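You operate a simulated robot arm through the tools that you are given. There is no shell and no other tool.

You are at the controls of a simulated robot arm. One attempt, no reset.

JOB
Move the black cord to socket 1 of the green strip, with the orange and green strips off.
Fine: switch the green strip on again; leave the orange one off.

It is judged by the outcome, as a careful person would: the job done as asked, and still so three seconds after it is handed in. It fails if anything else is knocked over, pushed out of place, dropped, spilled or broken.

ROBOT AND FRAMES
A 7-joint arm with a two-finger parallel gripper, fixed in place. Base frame: the origin is on the floor under the middle of its stand, x ahead of it, y to its left, z up. Lengths are in mm, angles in degrees, forces in N, time in s.
With the tool pointing down near the work surface it reaches from about 100 to 620 mm from the base axis. Its first joint turns from -66.0 to 66.0 degrees. Payload 1.57 kg.
The TCP is the grasp point between the finger pads, 30 mm short of the fingertips. In the tool frame z runs along the fingers and y along their closing line. The gripper opens to 80 mm. The fingers are 17 mm wide and 12 mm thick; the gripper's body (40 by 82 mm) begins 80 mm behind the TCP.
Orientation is that of the tool frame in the base frame, as a unit quaternion [x, y, z, w]. With the fingers straight down and closing along the base's y, the tool's x points along the base's -x, its y along +y and its z along -z.

CONTROLS
- The arm moves only by the tool apply_moves. Its argument "deltas" is a list of rows, each a list of 7 numbers: the shift along the base's x, y, z in units of 25 mm (1.0 is 25 mm), then the turn, a rotation vector about the base's x, y, z in units of 5 degrees (1.0 is 5 degrees), then the closure in counts, from 0 (fully open) to 255 (shut). In form: [[dx, dy, dz, wx, wy, wz, claw], ...]. A call has 1 to 20 rows; each row shifts and turns the commanded pose from where the row before left it. A call with a number of a shift or a turn outside -1 to 1 is refused whole. Each row takes 0.2 s and may step no farther than 50 mm and 8.6 degrees from the row before; otherwise, or with a gripper value out of range, the whole call is refused. A pose out of reach is approached as far as the arm can. The call stops where the force on the tool passes 90 N (or 10 N more than at its start, if that is more) or the arm is blocked; 0.2 s more then pass. The fingers move at their own pace (about 72 mm/s each) and stop on an object; they squeeze with about 30 N. The grip force told is the motor's: it shows also when the fingers shut on nothing. Time passes only in rows, and 0.2 s behind the last, so rows that do not move let the fingers close. The reply holds the time, the measured pose of the TCP, the force on the tool along the base axes, the opening and the grip force, in the units named above and with some noise, with the torque about the TCP (base axes, N m) and any sound that the robot's microphone picked up.
- Cameras (640 x 400 px; columns grow to the right, rows downward): "scene" is fixed at [67.4, 425.1, 1429.6]; the picture's right is [-0.72, -0.70, 0.00], its down [-0.31, 0.32, -0.89] and it looks along [0.62, -0.64, -0.45] (base axes); focal length 244 px, centre (320, 200). "wrist" rides on the gripper at [72, -7, -122] in the tool frame; the picture's right is [0.09, 1.00, 0.00], its down [-0.84, 0.08, -0.54] and it looks along [-0.54, 0.05, 0.84] (tool axes); focal length 238 px, centre (320, 200). There is no depth. A picture from a camera that has moved, and an enlarged one, comes with that camera's place and axes in the base frame and with its lens. The place of the scene camera against the robot may be out by one fixed shift of up to 18 mm in any direction.
- capture(camera): a new picture of that camera. No time passes.
- close_up(camera, box): a new picture of the part [left, top, right, bottom] of that camera's present view, enlarged. No time passes.
- finish_job(): hands the job in; it is judged then, once.

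Nothing tells you positions but the pictures and the camera data. Unless the task says otherwise, let go and move clear before handing in.

The tools are called after "Call:" as a command line: name --pt "numbers of a row" for each row, then --argument value for the rest, lists and objects as JSON in quotes. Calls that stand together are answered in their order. apply_moves: Moves the arm, as the interface text tells. Its arguments: {"type":"object","properties":{"deltas":{"type":"array","items":{"type":"array","items":{"type":"number"}}}},"required":["deltas"]} The other tools are called the same way: capture (camera) takes a picture; close_up (camera, box) takes an enlarged picture of a part of a camera's view; finish_job () hands the job in.

At the start:

```text
time_s: 0.0
tcp_pos: [265.5, 174.7, 1301.4]
ee_rot: [0.0, 1.0, 0.0, 0.0]
force: [-0.1, -0.1, 0.2]
wrist_torque: [0.0, -0.01, 0.0]
finger_gap: 80.0
gripper_force: 0.0
```

scene: 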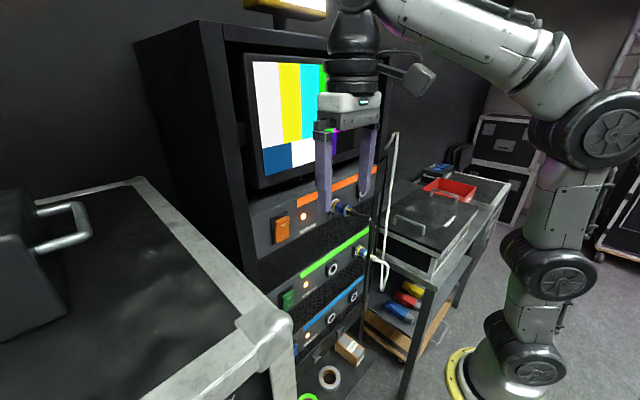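
wrist: 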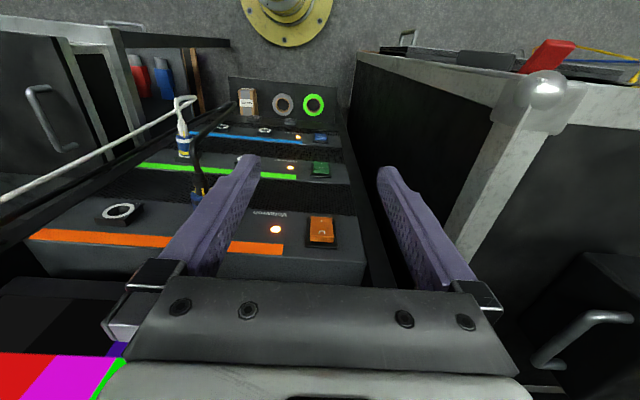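

I see a rack with three power strips (orange, green, blue), each with a rocker switch and a lamp, and cords plugged in. I will look closer before moving.

Call:
close_up --camera "scene" --box '[240, 160, 400, 260]'

Call:
close_up --camera "scene" --box '[240, 220, 400, 320]'

Call:
close_up --camera "scene" --box '[270, 280, 430, 400]'

Call:
close_up --camera "wrist" --box '[0, 80, 240, 260]'

Call:
close_up --camera "wrist" --box '[160, 70, 380, 200]'

```text
4.00 times, centred on (320, 210) of scene
camera zoom: at [67.4, 425.1, 1429.6], right [-0.72, -0.7, 0.0], down [-0.31, 0.32, -0.89], along [0.62, -0.64, -0.45], focal length 976 px, centre (320, 160)
```

zoom: 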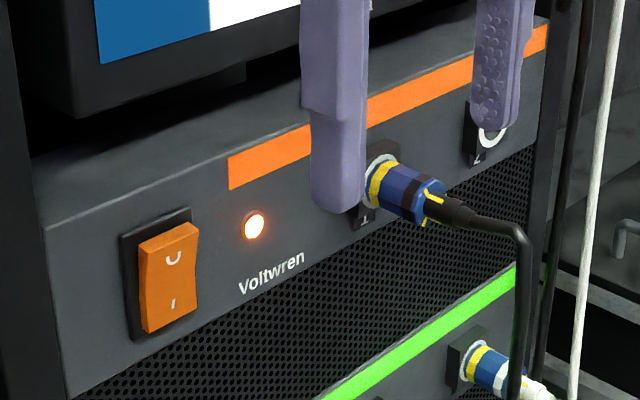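

```text
4.00 times, centred on (320, 270) of scene
camera zoom: at [67.4, 425.1, 1429.6], right [-0.72, -0.7, 0.0], down [-0.31, 0.32, -0.89], along [0.62, -0.64, -0.45], focal length 976 px, centre (320, -80)
```

zoom: 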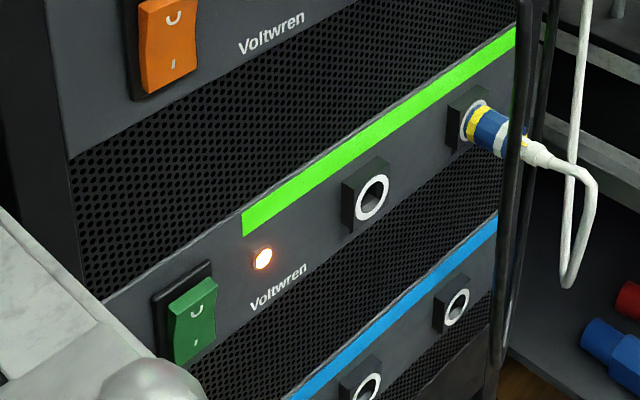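

```text
3.33 times, centred on (350, 340) of scene
camera zoom: at [67.4, 425.1, 1429.6], right [-0.72, -0.7, 0.0], down [-0.31, 0.32, -0.89], along [0.62, -0.64, -0.45], focal length 814 px, centre (220, -267)
```

zoom: 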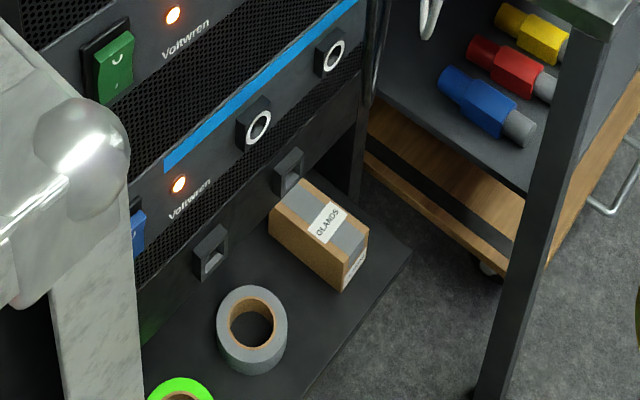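

```text
2.22 times, centred on (120, 170) of wrist
camera zoom: at [193.0, 167.3, 1424.0], right [-0.09, 1.0, 0.0], down [0.84, 0.08, 0.54], along [0.54, 0.05, -0.84], focal length 530 px, centre (764, 267)
```

zoom: 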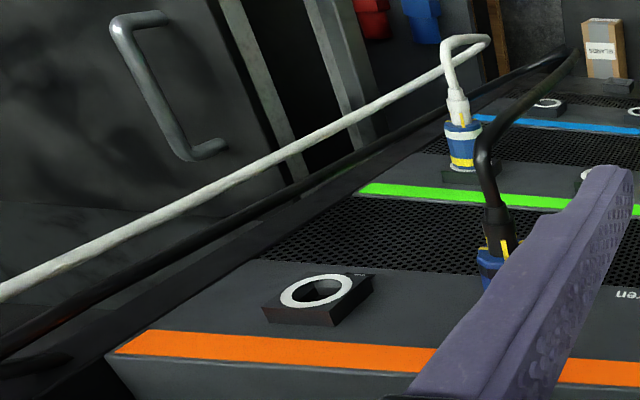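

```text
2.91 times, centred on (270, 135) of wrist
camera zoom: at [193.0, 167.3, 1424.0], right [-0.09, 1.0, 0.0], down [0.84, 0.08, 0.54], along [0.54, 0.05, -0.84], focal length 693 px, centre (466, 389)
```

zoom: 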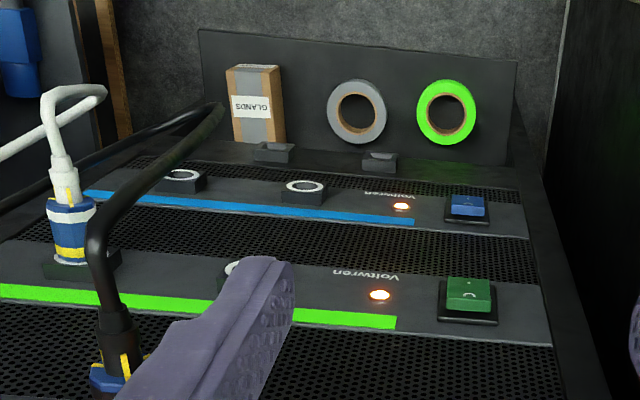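

I see the black plug sitting in the orange strip's socket nearer the switch, and a free socket on the green strip. I want to check the socket labels and how the cords run before planning any moves.

Call:
close_up --camera "scene" --box '[320, 120, 440, 200]'

Call:
close_up --camera "scene" --box '[320, 190, 420, 260]'

Call:
close_up --camera "scene" --box '[320, 250, 420, 320]'

Call:
close_up --camera "scene" --box '[270, 180, 330, 260]'

Call:
close_up --camera "wrist" --box '[80, 180, 200, 250]'

Call:
close_up --camera "wrist" --box '[210, 110, 350, 200]'

```text
5.00 times, centred on (380, 160) of scene
camera zoom: at [67.4, 425.1, 1429.6], right [-0.72, -0.7, 0.0], down [-0.31, 0.32, -0.89], along [0.62, -0.64, -0.45], focal length 1220 px, centre (20, 400)
```

zoom: 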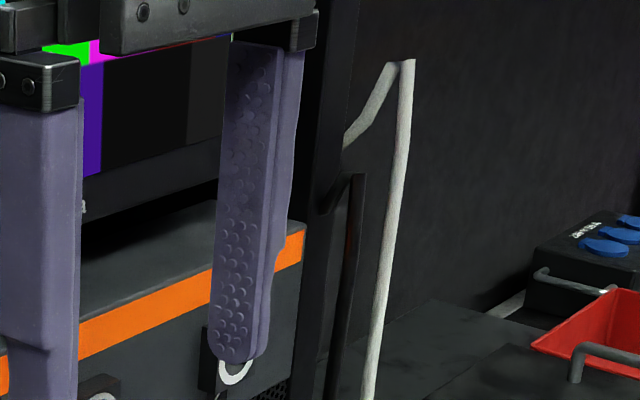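

```text
5.71 times, centred on (370, 225) of scene
camera zoom: at [67.4, 425.1, 1429.6], right [-0.72, -0.7, 0.0], down [-0.31, 0.32, -0.89], along [0.62, -0.64, -0.45], focal length 1395 px, centre (34, 57)
```

zoom: 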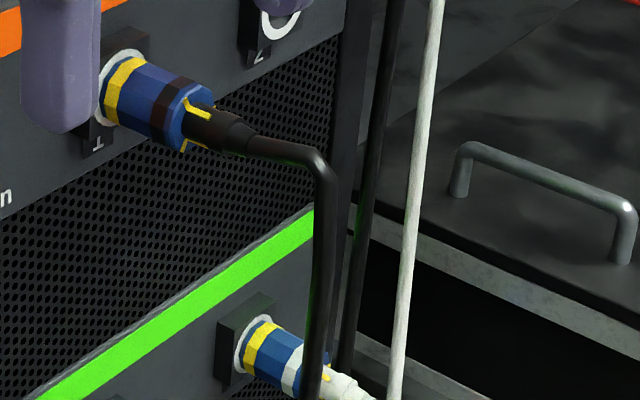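

```text
5.71 times, centred on (370, 285) of scene
camera zoom: at [67.4, 425.1, 1429.6], right [-0.72, -0.7, 0.0], down [-0.31, 0.32, -0.89], along [0.62, -0.64, -0.45], focal length 1395 px, centre (34, -286)
```

zoom: 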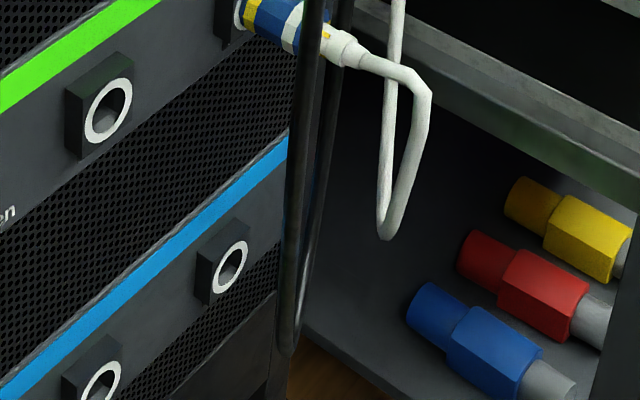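

```text
5.00 times, centred on (300, 220) of scene
camera zoom: at [67.4, 425.1, 1429.6], right [-0.72, -0.7, 0.0], down [-0.31, 0.32, -0.89], along [0.62, -0.64, -0.45], focal length 1220 px, centre (420, 100)
```

zoom: 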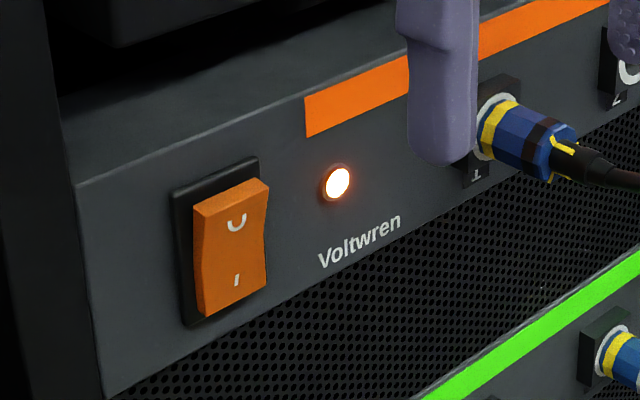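

```text
5.33 times, centred on (140, 215) of wrist
camera zoom: at [193.0, 167.3, 1424.0], right [-0.09, 1.0, 0.0], down [0.84, 0.08, 0.54], along [0.54, 0.05, -0.84], focal length 1271 px, centre (1280, 120)
```

zoom: 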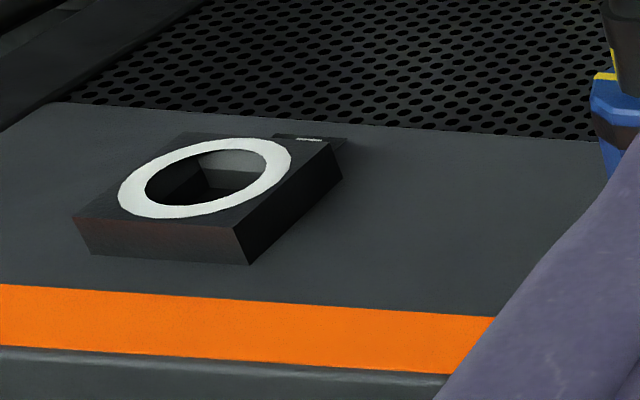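

```text
4.44 times, centred on (280, 155) of wrist
camera zoom: at [193.0, 167.3, 1424.0], right [-0.09, 1.0, 0.0], down [0.84, 0.08, 0.54], along [0.54, 0.05, -0.84], focal length 1059 px, centre (498, 400)
```

zoom: 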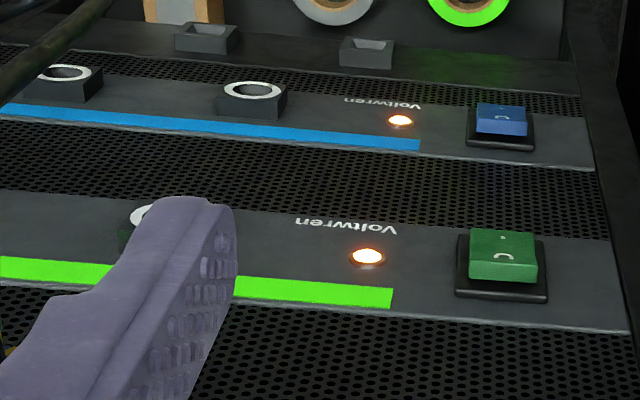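

Orange socket 1 holds the black plug and the lamps are all lit. The panels look vertical at x≈405, with the orange switch near (408,189,1161), the green switch near (403,189,970), and socket 1 of each strip near y≈36. I'll tilt the tool 45° toward the rack, where there is open space, to see the panels face-on.

Call:
apply_moves --pt "0 0 0 0 -1 0 0" --pt "0 0 0 0 -1 0 0" --pt "0 0 0 0 -1 0 0" --pt "0 0 0 0 -1 0 0" --pt "0 0 0 0 -1 0 0" --pt "0 0 0 0 -1 0 0" --pt "0 0 0 0 -1 0 0" --pt "0 0 0 0 -1 0 0" --pt "0 0 0 0 -1 0 0"

Call:
capture --camera "wrist"

Call:
capture --camera "scene"

```text
time_s: 2.0
tcp_pos: [264.9, 174.0, 1302.9]
ee_rot: [0.0, 0.924, 0.0, 0.383]
force: [0.0, 0.7, -0.3]
wrist_torque: [0.01, 0.0, 0.03]
finger_gap: 80.0
gripper_force: 0.1
```

```text
taken
camera wrist: at [127.6, 166.9, 1337.5], right [-0.07, 1.0, -0.06], down [0.21, 0.08, 0.98], along [0.98, 0.05, -0.21], focal length 238 px, centre (320, 200)
```

wrist: 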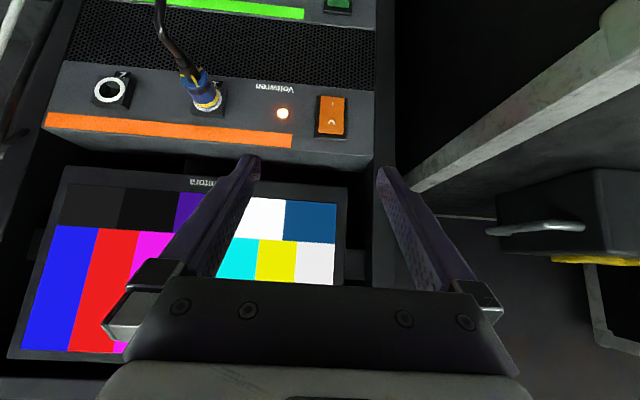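

```text
taken
```

scene: 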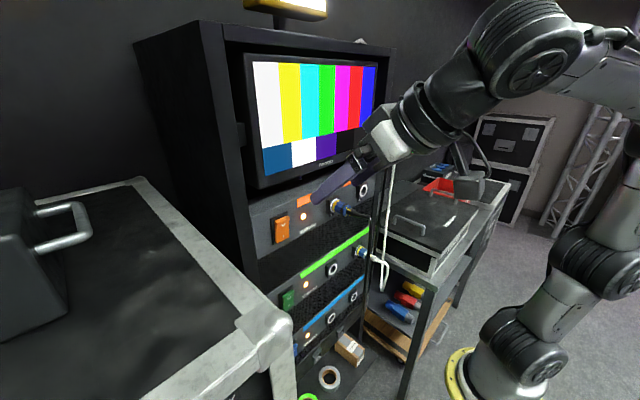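

The tilt gave a near-frontal (upside-down) view of the orange strip. I'll zoom in to measure the switch, lamp, and sockets.

Call:
close_up --camera "wrist" --box '[270, 80, 370, 150]'

Call:
close_up --camera "wrist" --box '[80, 0, 250, 130]'

Call:
close_up --camera "scene" --box '[250, 180, 410, 280]'

```text
5.71 times, centred on (320, 115) of wrist
camera zoom: at [127.6, 166.9, 1337.5], right [-0.07, 1.0, -0.06], down [0.21, 0.08, 0.98], along [0.98, 0.05, -0.21], focal length 1362 px, centre (320, 686)
```

zoom: 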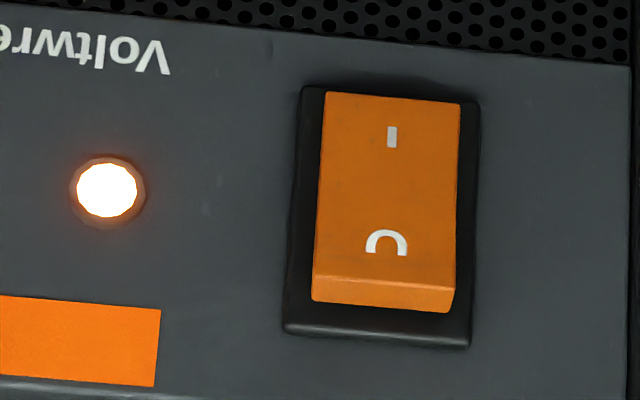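

```text
3.08 times, centred on (165, 65) of wrist
camera zoom: at [127.6, 166.9, 1337.5], right [-0.07, 1.0, -0.06], down [0.21, 0.08, 0.98], along [0.98, 0.05, -0.21], focal length 733 px, centre (797, 615)
```

zoom: 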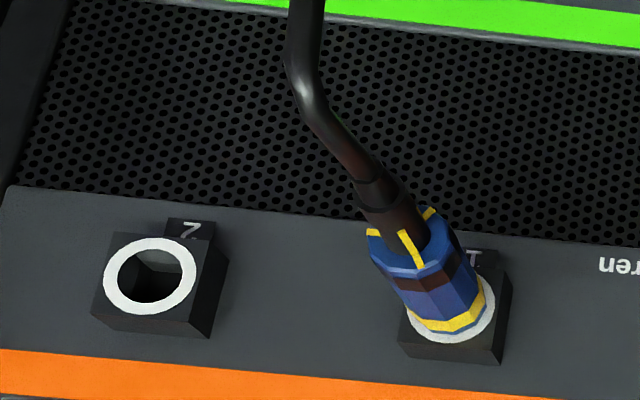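

```text
4.00 times, centred on (330, 230) of scene
camera zoom: at [67.4, 425.1, 1429.6], right [-0.72, -0.7, 0.0], down [-0.31, 0.32, -0.89], along [0.62, -0.64, -0.45], focal length 976 px, centre (280, 80)
```

zoom: 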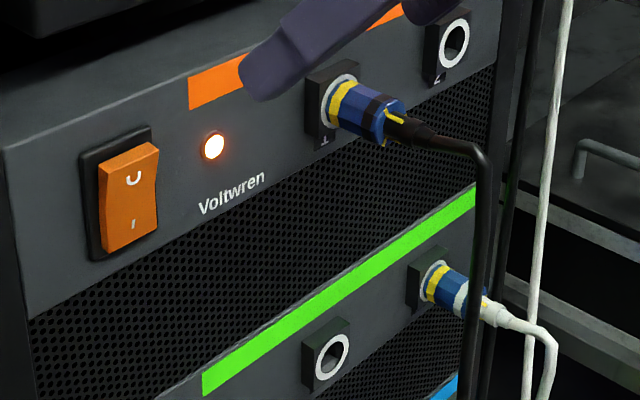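

The panel face is at about x≈418. The orange rocker is about 33 mm wide at y≈190: its O half is at z≈1179 and sticks out to x≈397, and its I half is at z≈1150. I'll close the fingers and bring the fingertips in front of the O half.

Call:
apply_moves --pt "0.6 0.128 -0.88 0 0 0 255" --pt "0.6 0.128 -0.88 0 0 0 255" --pt "0.6 0.128 -0.88 0 0 0 255" --pt "0.6 0.128 -0.88 0 0 0 255" --pt "0.6 0.128 -0.88 0 0 0 255" --pt "0 0 0 0 0 0 255"

Call:
capture --camera "wrist"

Call:
close_up --camera "scene" --box '[250, 180, 410, 280]'

```text
time_s: 3.4
tcp_pos: [341.5, 189.8, 1190.5]
ee_rot: [0.0, 0.924, 0.0, 0.382]
force: [0.6, 0.6, 0.0]
wrist_torque: [-0.01, -0.01, 0.01]
finger_gap: 0.0
gripper_force: 21.6
```

```text
taken
camera wrist: at [204.7, 182.7, 1226.5], right [-0.07, 1.0, -0.07], down [0.21, 0.08, 0.97], along [0.98, 0.05, -0.21], focal length 238 px, centre (320, 200)
```

wrist: 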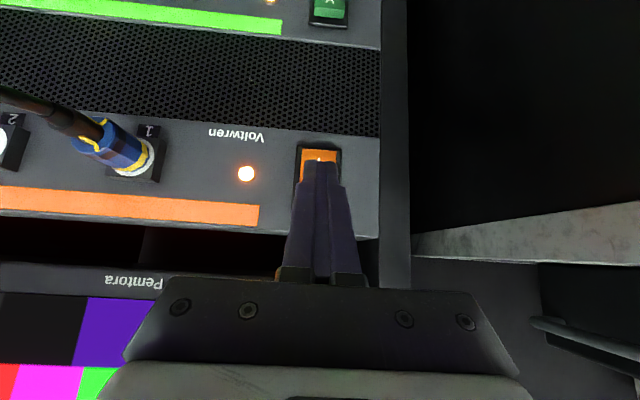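

```text
4.00 times, centred on (330, 230) of scene
camera zoom: at [67.4, 425.1, 1429.6], right [-0.72, -0.7, 0.0], down [-0.31, 0.32, -0.89], along [0.62, -0.64, -0.45], focal length 976 px, centre (280, 80)
```

zoom: 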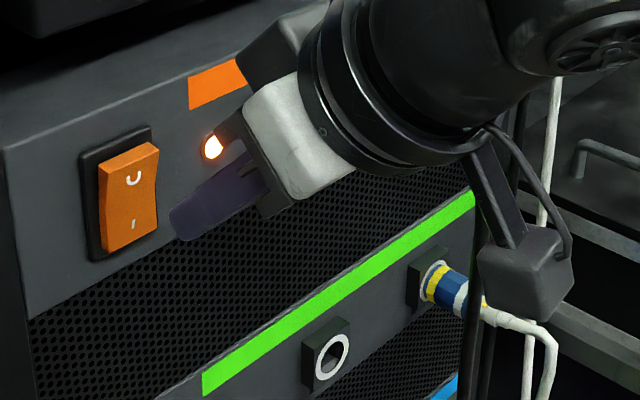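

The closed fingertips sit in front of the rocker and line up with the O half in both views. I'll raise slightly and press forward in small steps, watching the force and listening for the click.

Call:
apply_moves --pt "0.4 0 0.2 0 0 0 255" --pt "0.4 0 0 0 0 0 255" --pt "0.2 0 0 0 0 0 255" --pt "0.2 0 0 0 0 0 255" --pt "0.16 0 0 0 0 0 255"

Call:
close_up --camera "scene" --box '[250, 180, 410, 280]'

```text
time_s: 4.6
tcp_pos: [373.5, 190.3, 1196.1]
ee_rot: [0.001, 0.924, -0.001, 0.382]
force: [0.2, 0.6, 0.2]
wrist_torque: [0.04, 0.0, -0.01]
finger_gap: 0.0
gripper_force: 21.1
```

```text
4.00 times, centred on (330, 230) of scene
camera zoom: at [67.4, 425.1, 1429.6], right [-0.72, -0.7, 0.0], down [-0.31, 0.32, -0.89], along [0.62, -0.64, -0.45], focal length 976 px, centre (280, 80)
```

zoom: 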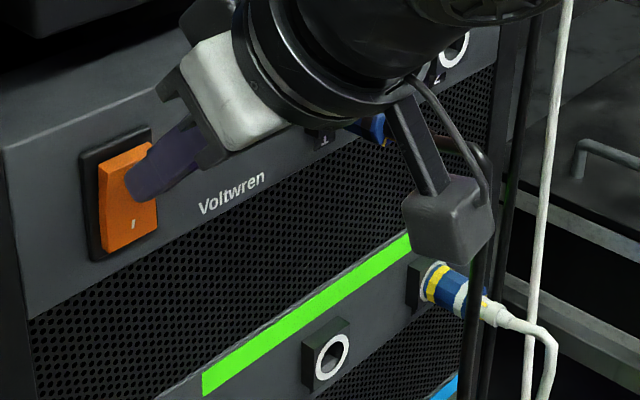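

No contact yet at x=373.5, and the fingertips are very close to the O half. I'll continue forward in small steps.

Call:
apply_moves --pt "0.12 0 0 0 0 0 255" --pt "0.12 0 0 0 0 0 255" --pt "0.12 0 0 0 0 0 255"

Call:
close_up --camera "scene" --box '[250, 180, 330, 230]'

```text
time_s: 5.4
tcp_pos: [382.3, 190.7, 1196.7]
ee_rot: [0.001, 0.924, 0.0, 0.382]
force: [-18.7, -1.4, 2.5]
wrist_torque: [-0.22, 0.24, 0.03]
finger_gap: 0.0
gripper_force: 21.3
```

```text
8.00 times, centred on (290, 205) of scene
camera zoom: at [66.6, 425.0, 1429.7], right [-0.72, -0.7, 0.0], down [-0.31, 0.32, -0.89], along [0.62, -0.64, -0.45], focal length 1953 px, centre (560, 160)
```

zoom: 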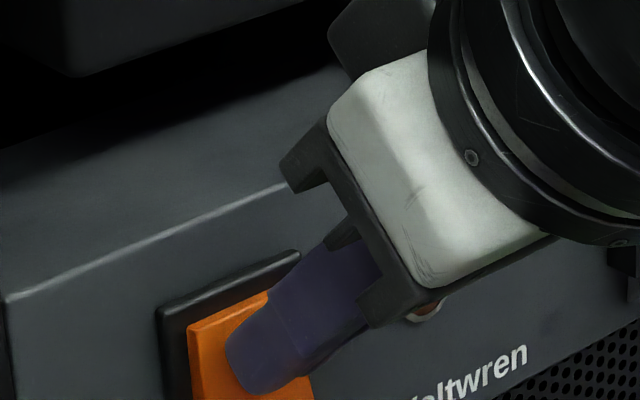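

I've made contact, with 19 N on the O half and no click yet. I'll keep pressing in small steps.

Call:
apply_moves --pt "0.12 0 0 0 0 0 255" --pt "0.12 0 0 0 0 0 255"

Call:
close_up --camera "scene" --box '[250, 180, 410, 280]'

```text
time_s: 6.0
tcp_pos: [385.4, 190.3, 1195.0]
ee_rot: [0.0, 0.925, 0.001, 0.38]
force: [-59.7, 3.0, 3.8]
wrist_torque: [-0.7, 0.78, 0.27]
finger_gap: 0.0
gripper_force: 21.3
```

```text
4.00 times, centred on (330, 230) of scene
camera zoom: at [65.1, 425.2, 1429.7], right [-0.72, -0.7, 0.0], down [-0.31, 0.32, -0.89], along [0.63, -0.64, -0.45], focal length 976 px, centre (280, 80)
```

zoom: 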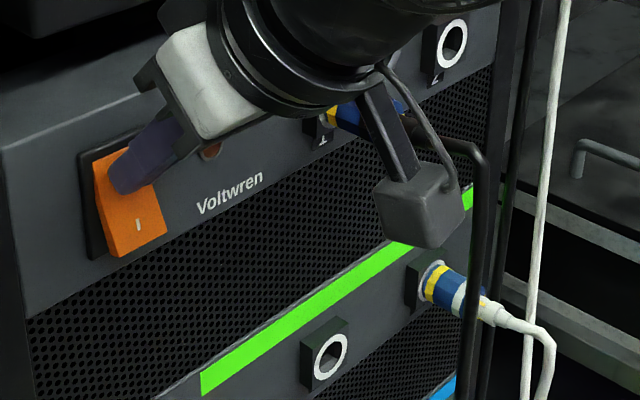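

The rocker has flipped, with its bottom out, and the lamp looks dark. I'll back away gently along −x and check.

Call:
apply_moves --pt "-0.3 0 0 0 0 0 255" --pt "-0.8 0 0 0 0 0 255" --pt "-1 0 0 0 0 0 255" --pt "-1 0 0 0 0 0 255"

Call:
capture --camera "wrist"

Call:
close_up --camera "scene" --box '[250, 180, 410, 280]'

Call:
close_up --camera "scene" --box '[260, 250, 420, 350]'

```text
time_s: 7.0
tcp_pos: [312.0, 190.4, 1196.6]
ee_rot: [0.0, 0.924, 0.0, 0.383]
force: [0.0, 0.3, 0.0]
wrist_torque: [-0.02, 0.01, 0.01]
finger_gap: 0.0
gripper_force: 21.5
```

```text
taken
camera wrist: at [175.0, 183.4, 1231.3], right [-0.07, 1.0, -0.07], down [0.21, 0.08, 0.98], along [0.98, 0.05, -0.21], focal length 238 px, centre (320, 200)
```

wrist: 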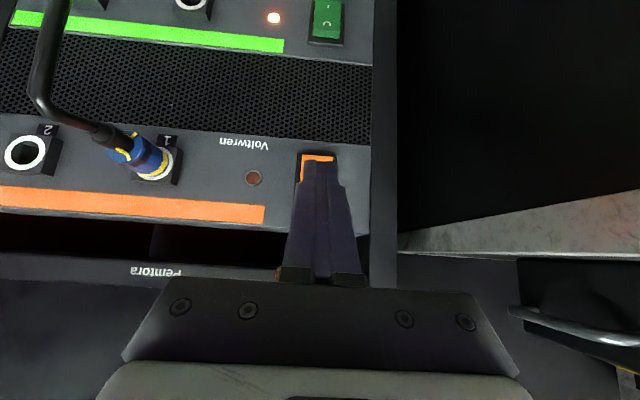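

```text
4.00 times, centred on (330, 230) of scene
camera zoom: at [67.4, 425.1, 1429.6], right [-0.72, -0.7, 0.0], down [-0.31, 0.32, -0.89], along [0.62, -0.64, -0.45], focal length 976 px, centre (280, 80)
```

zoom: 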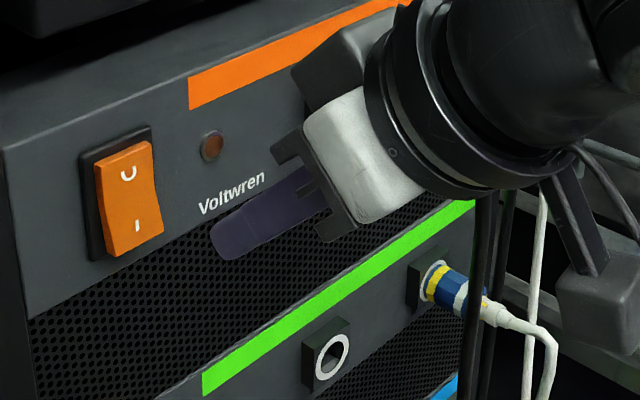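

```text
4.00 times, centred on (340, 300) of scene
camera zoom: at [67.4, 425.1, 1429.6], right [-0.72, -0.7, 0.0], down [-0.31, 0.32, -0.89], along [0.62, -0.64, -0.45], focal length 976 px, centre (240, -200)
```

zoom: 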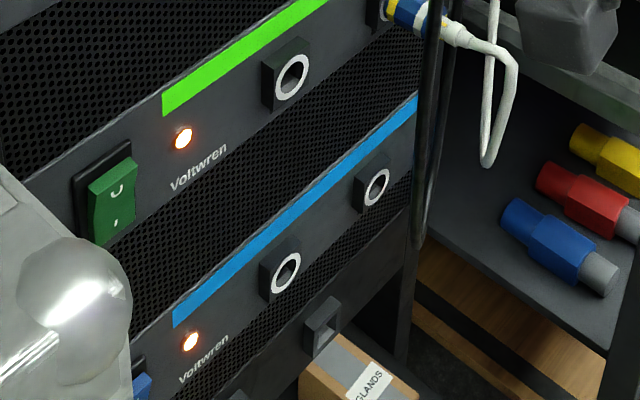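

Orange is now off: the lamp is dark, and the rocker's O half is pressed in. Next I'll descend in open space in front of the green switch and look again.

Call:
apply_moves --pt "0 0 -1 0 0 0 255" --pt "0 0 -1 0 0 0 255" --pt "0 0 -1 0 0 0 255" --pt "0 0 -1 0 0 0 255" --pt "0 0 -1 0 0 0 255" --pt "0 0 -1 0 0 0 255"

Call:
capture --camera "wrist"

Call:
capture --camera "scene"

```text
time_s: 8.4
tcp_pos: [311.8, 190.3, 1045.8]
ee_rot: [0.0, 0.924, 0.001, 0.381]
force: [-0.6, -0.3, 0.0]
wrist_torque: [-0.02, -0.01, -0.02]
finger_gap: 0.1
gripper_force: 21.0
```

```text
taken
camera wrist: at [174.1, 182.0, 1081.4], right [-0.07, 1.0, -0.06], down [0.21, 0.08, 0.98], along [0.98, 0.05, -0.21], focal length 238 px, centre (320, 200)
```

wrist: 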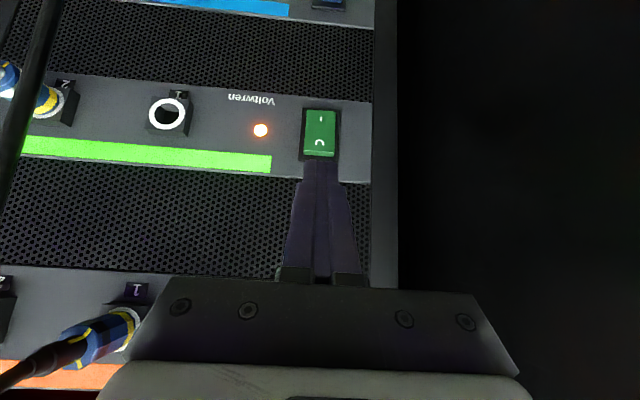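

```text
taken
```

scene: 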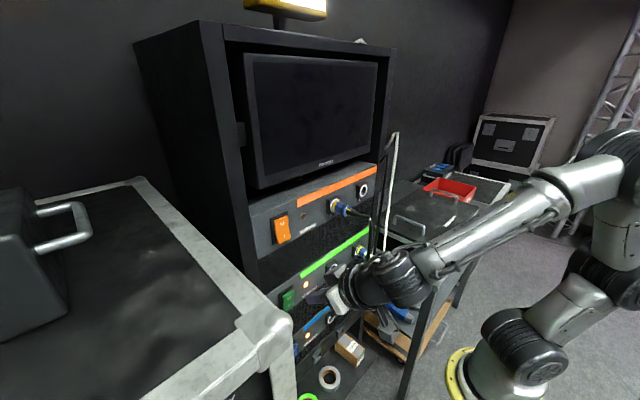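

The monitor went dark because orange fed it. The free green socket is labelled "1" and the white cord is in "2". I'll zoom in on the green switch and socket to measure them.

Call:
close_up --camera "wrist" --box '[270, 90, 370, 160]'

Call:
close_up --camera "wrist" --box '[130, 70, 230, 140]'

Call:
close_up --camera "wrist" --box '[40, 270, 160, 370]'

Call:
close_up --camera "scene" --box '[260, 180, 420, 320]'

```text
5.71 times, centred on (320, 125) of wrist
camera zoom: at [174.1, 182.0, 1081.4], right [-0.07, 1.0, -0.06], down [0.21, 0.08, 0.98], along [0.98, 0.05, -0.21], focal length 1362 px, centre (320, 629)
```

zoom: 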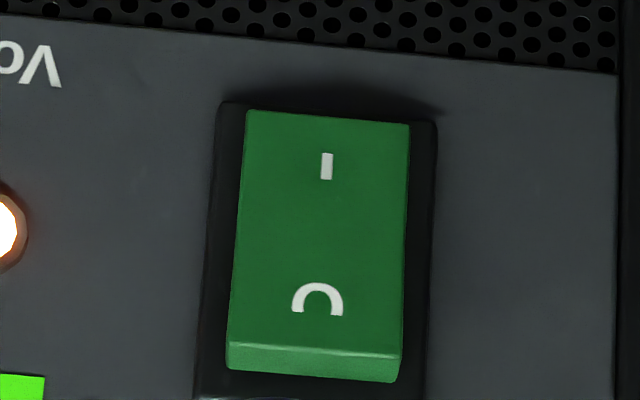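

```text
5.71 times, centred on (180, 105) of wrist
camera zoom: at [174.1, 182.0, 1081.4], right [-0.07, 1.0, -0.06], down [0.21, 0.08, 0.98], along [0.98, 0.05, -0.21], focal length 1362 px, centre (1120, 743)
```

zoom: 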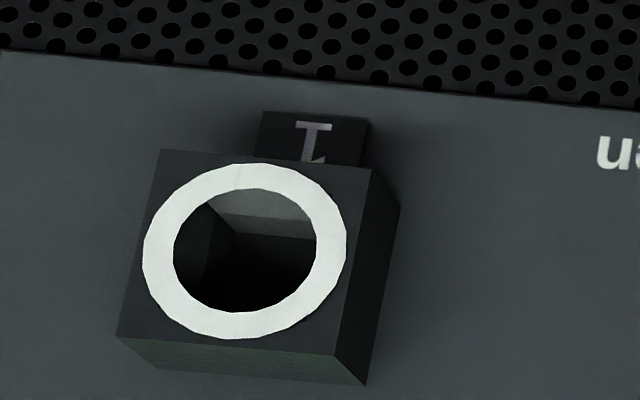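

```text
4.00 times, centred on (100, 320) of wrist
camera zoom: at [174.1, 182.0, 1081.4], right [-0.07, 1.0, -0.06], down [0.21, 0.08, 0.98], along [0.98, 0.05, -0.21], focal length 953 px, centre (1200, -280)
```

zoom: 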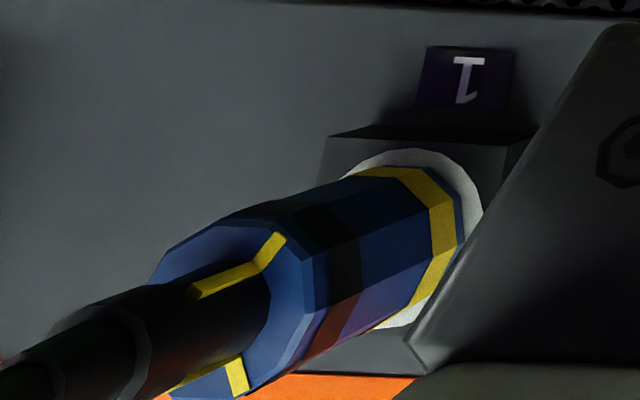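

```text
2.86 times, centred on (340, 250) of scene
camera zoom: at [67.4, 425.1, 1429.6], right [-0.72, -0.7, 0.0], down [-0.31, 0.32, -0.89], along [0.62, -0.64, -0.45], focal length 697 px, centre (263, 57)
```

zoom: 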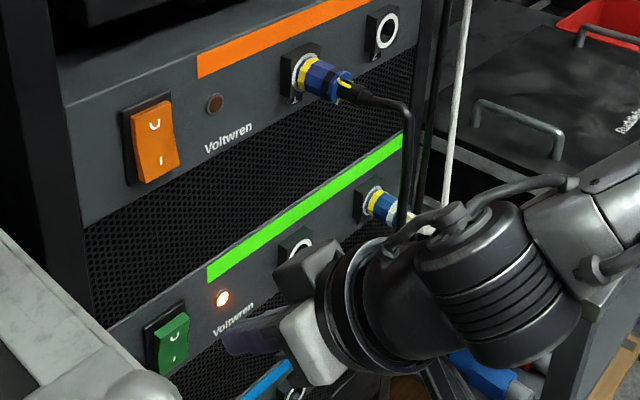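

The green O half is at about (400,189,972), about 206 mm below the orange one. I'll lower to match the geometry that worked on orange and check alignment before pressing.

Call:
apply_moves --pt "0 0 -0.75 0 0 0 255" --pt "0.4 0 -0.75 0 0 0 255" --pt "0.8 0 -0.74 0 0 0 255" --pt "0.4 0 0 0 0 0 255"

Call:
close_up --camera "wrist" --box '[240, 90, 400, 190]'

Call:
close_up --camera "scene" --box '[260, 240, 400, 340]'

```text
time_s: 9.4
tcp_pos: [351.1, 188.6, 990.0]
ee_rot: [0.0, 0.924, 0.0, 0.382]
force: [-0.3, 0.1, 0.5]
wrist_torque: [-0.01, -0.01, 0.02]
finger_gap: 0.0
gripper_force: 21.0
```

```text
4.00 times, centred on (320, 140) of wrist
camera zoom: at [212.9, 182.2, 1025.7], right [-0.07, 1.0, -0.06], down [0.21, 0.08, 0.97], along [0.98, 0.05, -0.21], focal length 953 px, centre (320, 440)
```

zoom: 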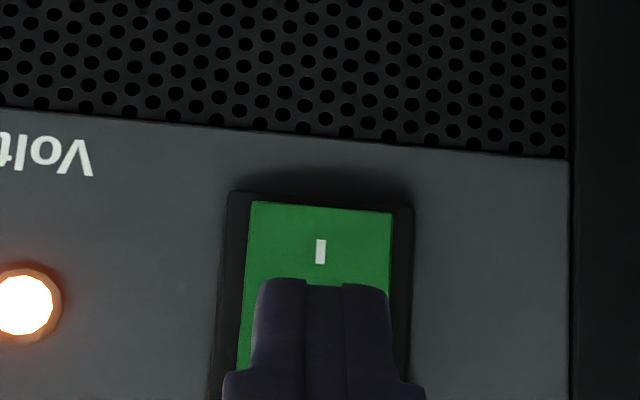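

```text
4.00 times, centred on (330, 290) of scene
camera zoom: at [67.4, 425.1, 1429.6], right [-0.72, -0.7, 0.0], down [-0.31, 0.32, -0.89], along [0.62, -0.64, -0.45], focal length 976 px, centre (280, -160)
```

zoom: 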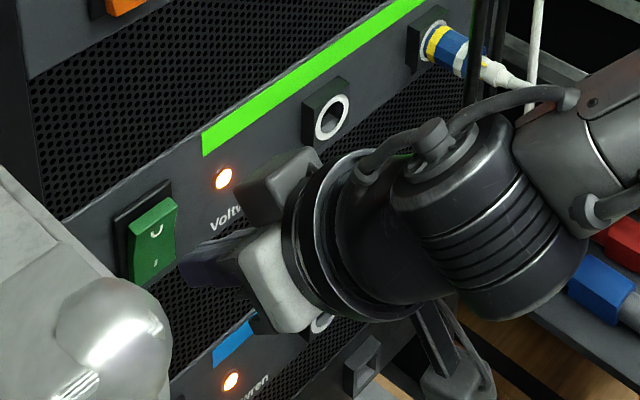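

The fingertips are centered on the green rocker and cover the O half. I'll press with the same stroke as on orange.

Call:
apply_moves --pt "0.8 0 0 0 0 0 255" --pt "0.2 0 0 0 0 0 255" --pt "0.16 0 0 0 0 0 255" --pt "0.12 0 0 0 0 0 255" --pt "0.12 0 0 0 0 0 255" --pt "0.12 0 0 0 0 0 255"

Call:
close_up --camera "scene" --box '[260, 240, 400, 340]'

Call:
capture --camera "wrist"

```text
time_s: 10.9
tcp_pos: [381.4, 190.9, 990.3]
ee_rot: [0.001, 0.925, -0.001, 0.38]
force: [-47.6, -8.5, 10.8]
wrist_torque: [-0.38, -1.1, -0.48]
finger_gap: 0.1
gripper_force: 20.7
stopped in row 6: the force on the tool passed its limit at 91 N (the readings are from after the stop); the commanded pose is now the measured one
```

```text
4.00 times, centred on (330, 290) of scene
camera zoom: at [63.6, 424.4, 1430.0], right [-0.72, -0.7, 0.0], down [-0.31, 0.32, -0.89], along [0.63, -0.64, -0.45], focal length 976 px, centre (280, -160)
```

zoom: 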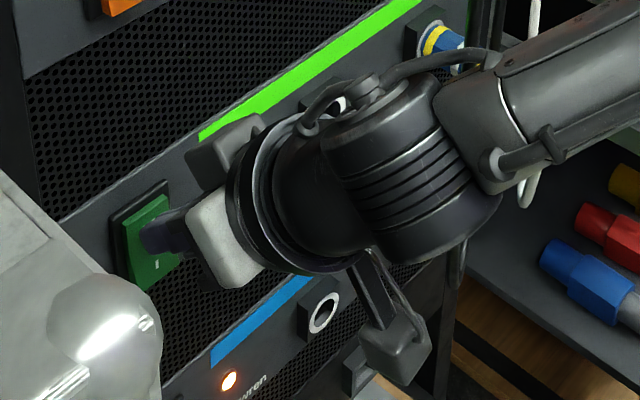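

```text
taken
camera wrist: at [244.4, 183.4, 1026.6], right [-0.06, 1.0, -0.07], down [0.21, 0.08, 0.97], along [0.97, 0.05, -0.22], focal length 238 px, centre (320, 200)
```

wrist: 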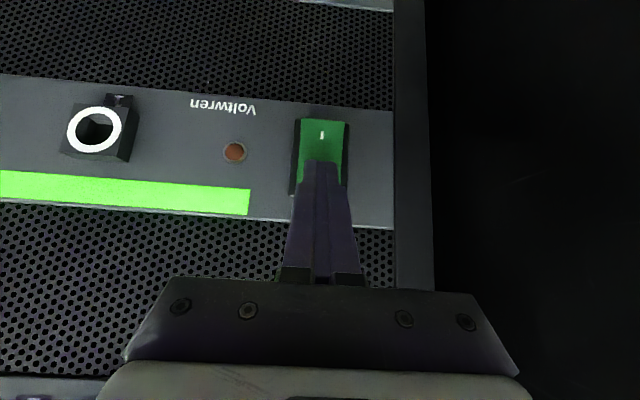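

The green lamp is off now and the rocker has flipped; the stop was just the rocker bottoming out. I'll back off and verify.

Call:
apply_moves --pt "-0.3 0 0 0 0 0 255" --pt "-0.8 0 0 0 0 0 255" --pt "-1 0 0 0 0 0 255" --pt "-1 0 0 0 0 0 255"

Call:
capture --camera "scene"

Call:
close_up --camera "scene" --box '[260, 230, 400, 330]'

```text
time_s: 11.9
tcp_pos: [310.6, 190.3, 988.9]
ee_rot: [0.001, 0.925, 0.0, 0.381]
force: [0.0, -0.2, -0.2]
wrist_torque: [0.02, -0.01, -0.01]
finger_gap: 0.1
gripper_force: 21.5
```

```text
taken
```

scene: 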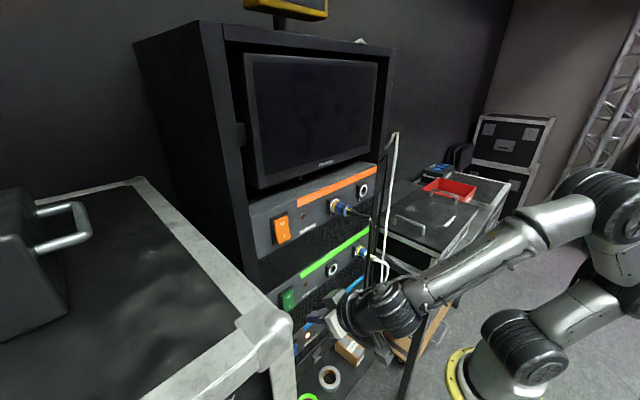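

```text
4.00 times, centred on (330, 280) of scene
camera zoom: at [67.4, 425.1, 1429.6], right [-0.72, -0.7, 0.0], down [-0.31, 0.32, -0.89], along [0.62, -0.64, -0.45], focal length 976 px, centre (280, -120)
```

zoom: 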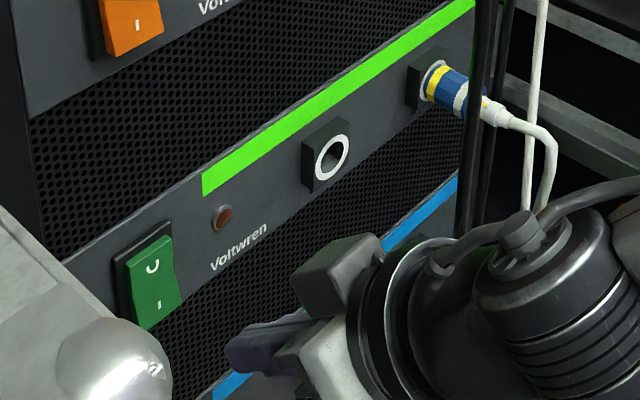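

Both strips are off now, and nothing else has moved. The black plug's body should run from x≈406 back to x≈358 at about y≈30, z≈1158, with its cord bending down near x≈305. I'll rise clear above the cord and move over behind the plug for a good look.

Call:
apply_moves --pt "-0.8 0 0.4 0 0 0 255" --pt "0 0 1 0 0 0 255" --pt "0 0 1 0 0 0 255" --pt "0 0 1 0 0 0 255" --pt "0 0 1 0 0 0 255" --pt "0 0 1 0 0 0 255" --pt "0 0 1 0 0 0 255" --pt "0 0 1 0 0 0 255" --pt "0 0 1 0 0 0 255" --pt "0 0 1 0 0 0 255" --pt "0 0 1 0 0 0 255"

Call:
apply_moves --pt "0 -0.9 0 0 0 0 255" --pt "0 -0.9 0 0 0 0 255" --pt "0 -0.9 0 0 0 0 200" --pt "0 -0.9 0 0 0 0 100" --pt "0 -0.9 0 0 0 0 0" --pt "0 -0.9 0 0 0 0 0" --pt "0 -0.9 0 0 0 0 0" --pt "0 0 0 0 0 0 0"

Call:
capture --camera "wrist"

Call:
capture --camera "scene"

```text
time_s: 14.3
tcp_pos: [290.2, 191.3, 1249.7]
ee_rot: [0.0, 0.925, 0.0, 0.381]
force: [0.1, 0.3, 0.5]
wrist_torque: [0.0, -0.01, 0.0]
finger_gap: 0.0
gripper_force: 21.4
```

```text
time_s: 16.1
tcp_pos: [290.6, 33.4, 1248.6]
ee_rot: [0.0, 0.924, -0.001, 0.381]
force: [-0.5, -0.5, -0.4]
wrist_torque: [-0.03, 0.0, 0.02]
finger_gap: 80.1
gripper_force: 0.0
```

```text
taken
camera wrist: at [153.8, 26.7, 1285.0], right [-0.06, 1.0, -0.07], down [0.21, 0.08, 0.97], along [0.98, 0.05, -0.22], focal length 238 px, centre (320, 200)
```

wrist: 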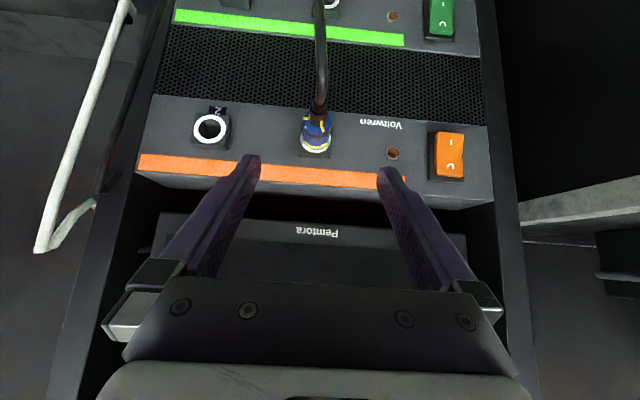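

```text
taken
```

scene: 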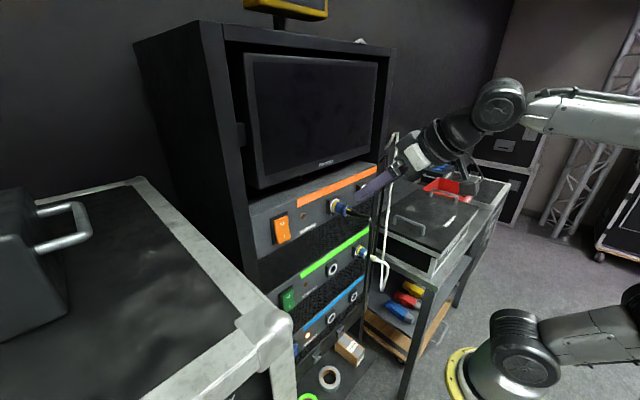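

Call:
close_up --camera "wrist" --box '[260, 70, 380, 160]'

Call:
close_up --camera "scene" --box '[320, 170, 400, 230]'

Call:
close_up --camera "wrist" --box '[170, 80, 270, 150]'

```text
4.44 times, centred on (320, 115) of wrist
camera zoom: at [153.8, 26.7, 1285.0], right [-0.06, 1.0, -0.07], down [0.21, 0.08, 0.97], along [0.98, 0.05, -0.22], focal length 1059 px, centre (320, 578)
```

zoom: 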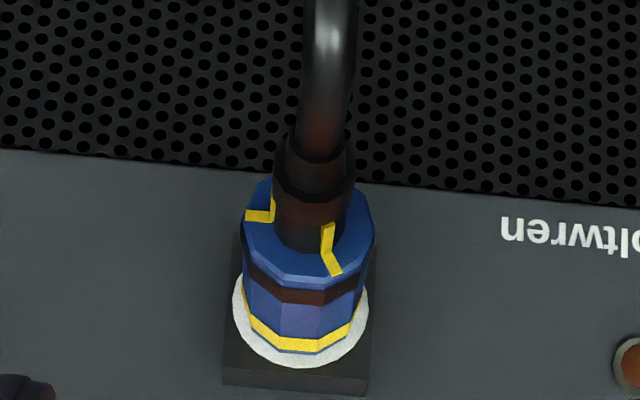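

```text
6.67 times, centred on (360, 200) of scene
camera zoom: at [67.4, 425.1, 1429.6], right [-0.72, -0.7, 0.0], down [-0.31, 0.32, -0.89], along [0.62, -0.64, -0.45], focal length 1627 px, centre (53, 200)
```

zoom: 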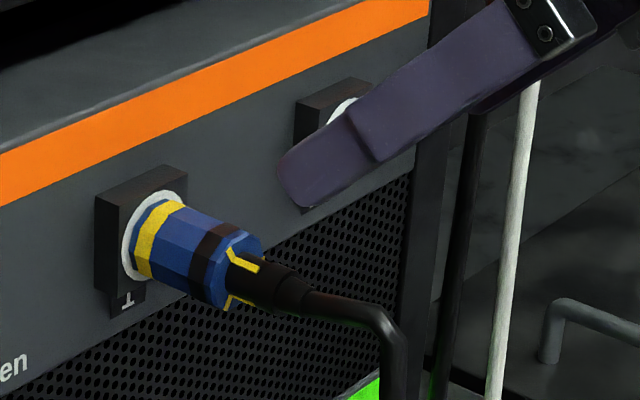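

```text
5.71 times, centred on (220, 115) of wrist
camera zoom: at [153.8, 26.7, 1285.0], right [-0.06, 1.0, -0.07], down [0.21, 0.08, 0.97], along [0.98, 0.05, -0.22], focal length 1362 px, centre (891, 686)
```

zoom: 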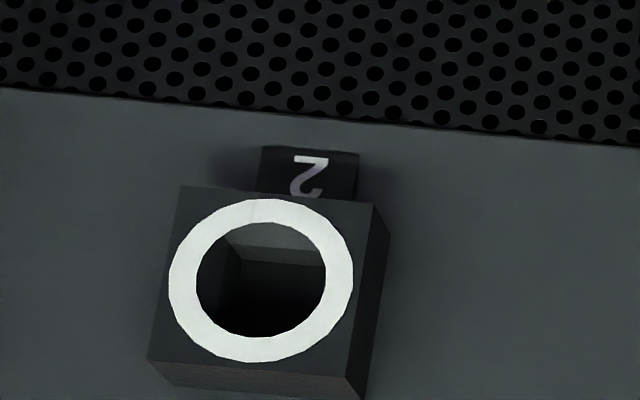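

The plug's axis is at about y≈30, z≈1159, and its body runs from the socket face at x≈406 to x≈366. The green socket 1 mouth is at about (406,30,953). I'll come down along the tool axis with the gripper open, stop short, and check that the fingers straddle the plug.

Call:
apply_moves --pt "0.68 -0.03 -0.68 0 0 0 0" --pt "0.68 -0.03 -0.68 0 0 0 0" --pt "0.68 -0.03 -0.68 0 0 0 0" --pt "0.5 -0.03 -0.5 0 0 0 0"

Call:
capture --camera "wrist"

Call:
close_up --camera "scene" --box '[300, 160, 400, 230]'

```text
time_s: 17.1
tcp_pos: [354.6, 30.6, 1185.3]
ee_rot: [0.001, 0.925, -0.001, 0.381]
force: [0.0, 0.4, -0.1]
wrist_torque: [0.02, 0.0, 0.0]
finger_gap: 80.1
gripper_force: 0.0
```

```text
taken
camera wrist: at [217.0, 23.9, 1222.0], right [-0.06, 1.0, -0.07], down [0.21, 0.08, 0.97], along [0.98, 0.05, -0.22], focal length 238 px, centre (320, 200)
```

wrist: 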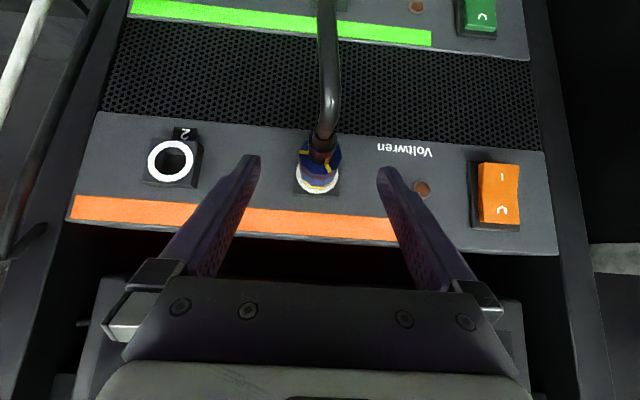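

```text
5.71 times, centred on (350, 195) of scene
camera zoom: at [67.4, 425.1, 1429.6], right [-0.72, -0.7, 0.0], down [-0.31, 0.32, -0.89], along [0.62, -0.64, -0.45], focal length 1395 px, centre (149, 229)
```

zoom: 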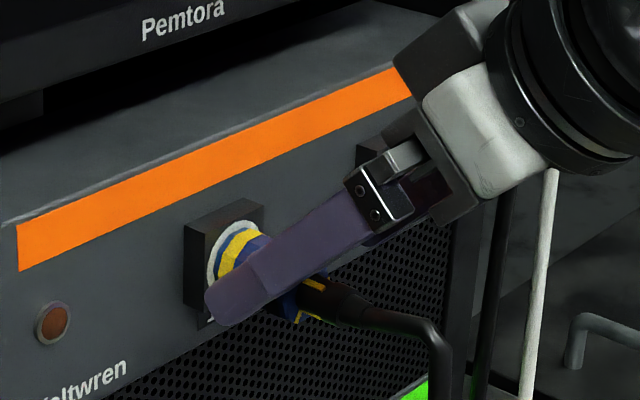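

The fingers straddle the plug evenly. I'll zoom in to refine the plug's position before the last bit of approach.

Call:
close_up --camera "wrist" --box '[260, 120, 380, 210]'

```text
4.44 times, centred on (320, 165) of wrist
camera zoom: at [217.0, 23.9, 1222.0], right [-0.06, 1.0, -0.07], down [0.21, 0.08, 0.97], along [0.98, 0.05, -0.22], focal length 1059 px, centre (320, 356)
```

zoom: 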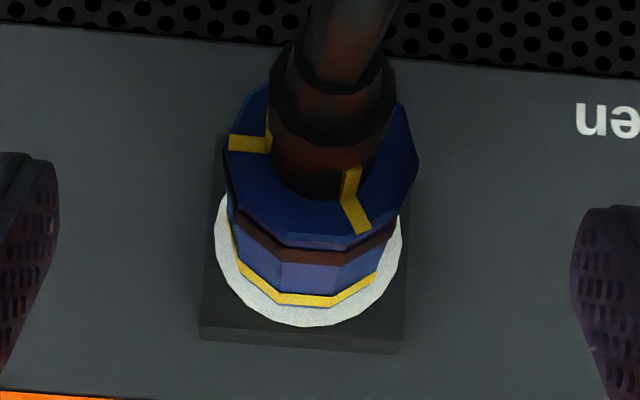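

The plug's axis is at y≈30, z≈1159, with its back face at x≈367, and it is centered between the fingers. I'll move in the last 22 mm, keeping the fingertips just short of the socket block, and close.

Call:
apply_moves --pt "0.45 -0.01 -0.43 0 0 0 0" --pt "0.45 -0.01 -0.43 0 0 0 0" --pt "0 0 0 0 0 0 0"

Call:
capture --camera "wrist"

Call:
close_up --camera "scene" --box '[300, 160, 400, 230]'

```text
time_s: 17.9
tcp_pos: [377.2, 29.0, 1163.0]
ee_rot: [0.0, 0.924, -0.001, 0.381]
force: [0.4, 0.2, 0.2]
wrist_torque: [0.05, -0.02, 0.01]
finger_gap: 80.2
gripper_force: 0.0
```

```text
taken
camera wrist: at [239.4, 22.1, 1200.0], right [-0.06, 1.0, -0.07], down [0.21, 0.08, 0.97], along [0.98, 0.05, -0.22], focal length 238 px, centre (320, 200)
```

wrist: 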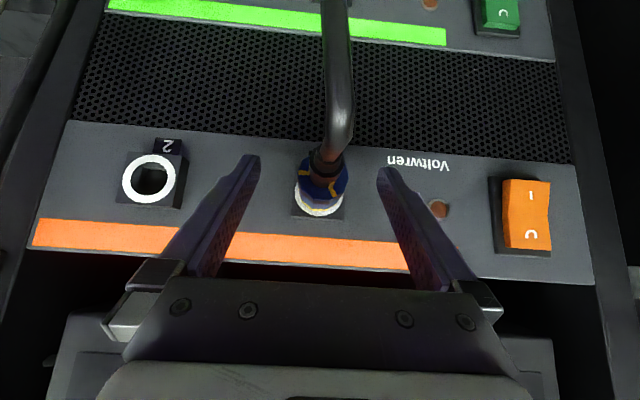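

```text
5.71 times, centred on (350, 195) of scene
camera zoom: at [67.4, 425.1, 1429.6], right [-0.72, -0.7, 0.0], down [-0.31, 0.32, -0.89], along [0.62, -0.64, -0.45], focal length 1395 px, centre (149, 229)
```

zoom: 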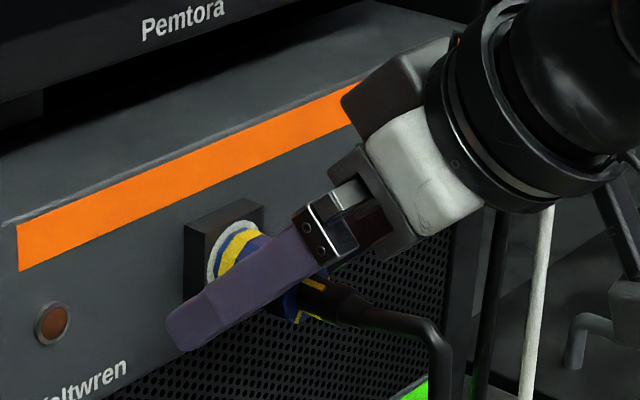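

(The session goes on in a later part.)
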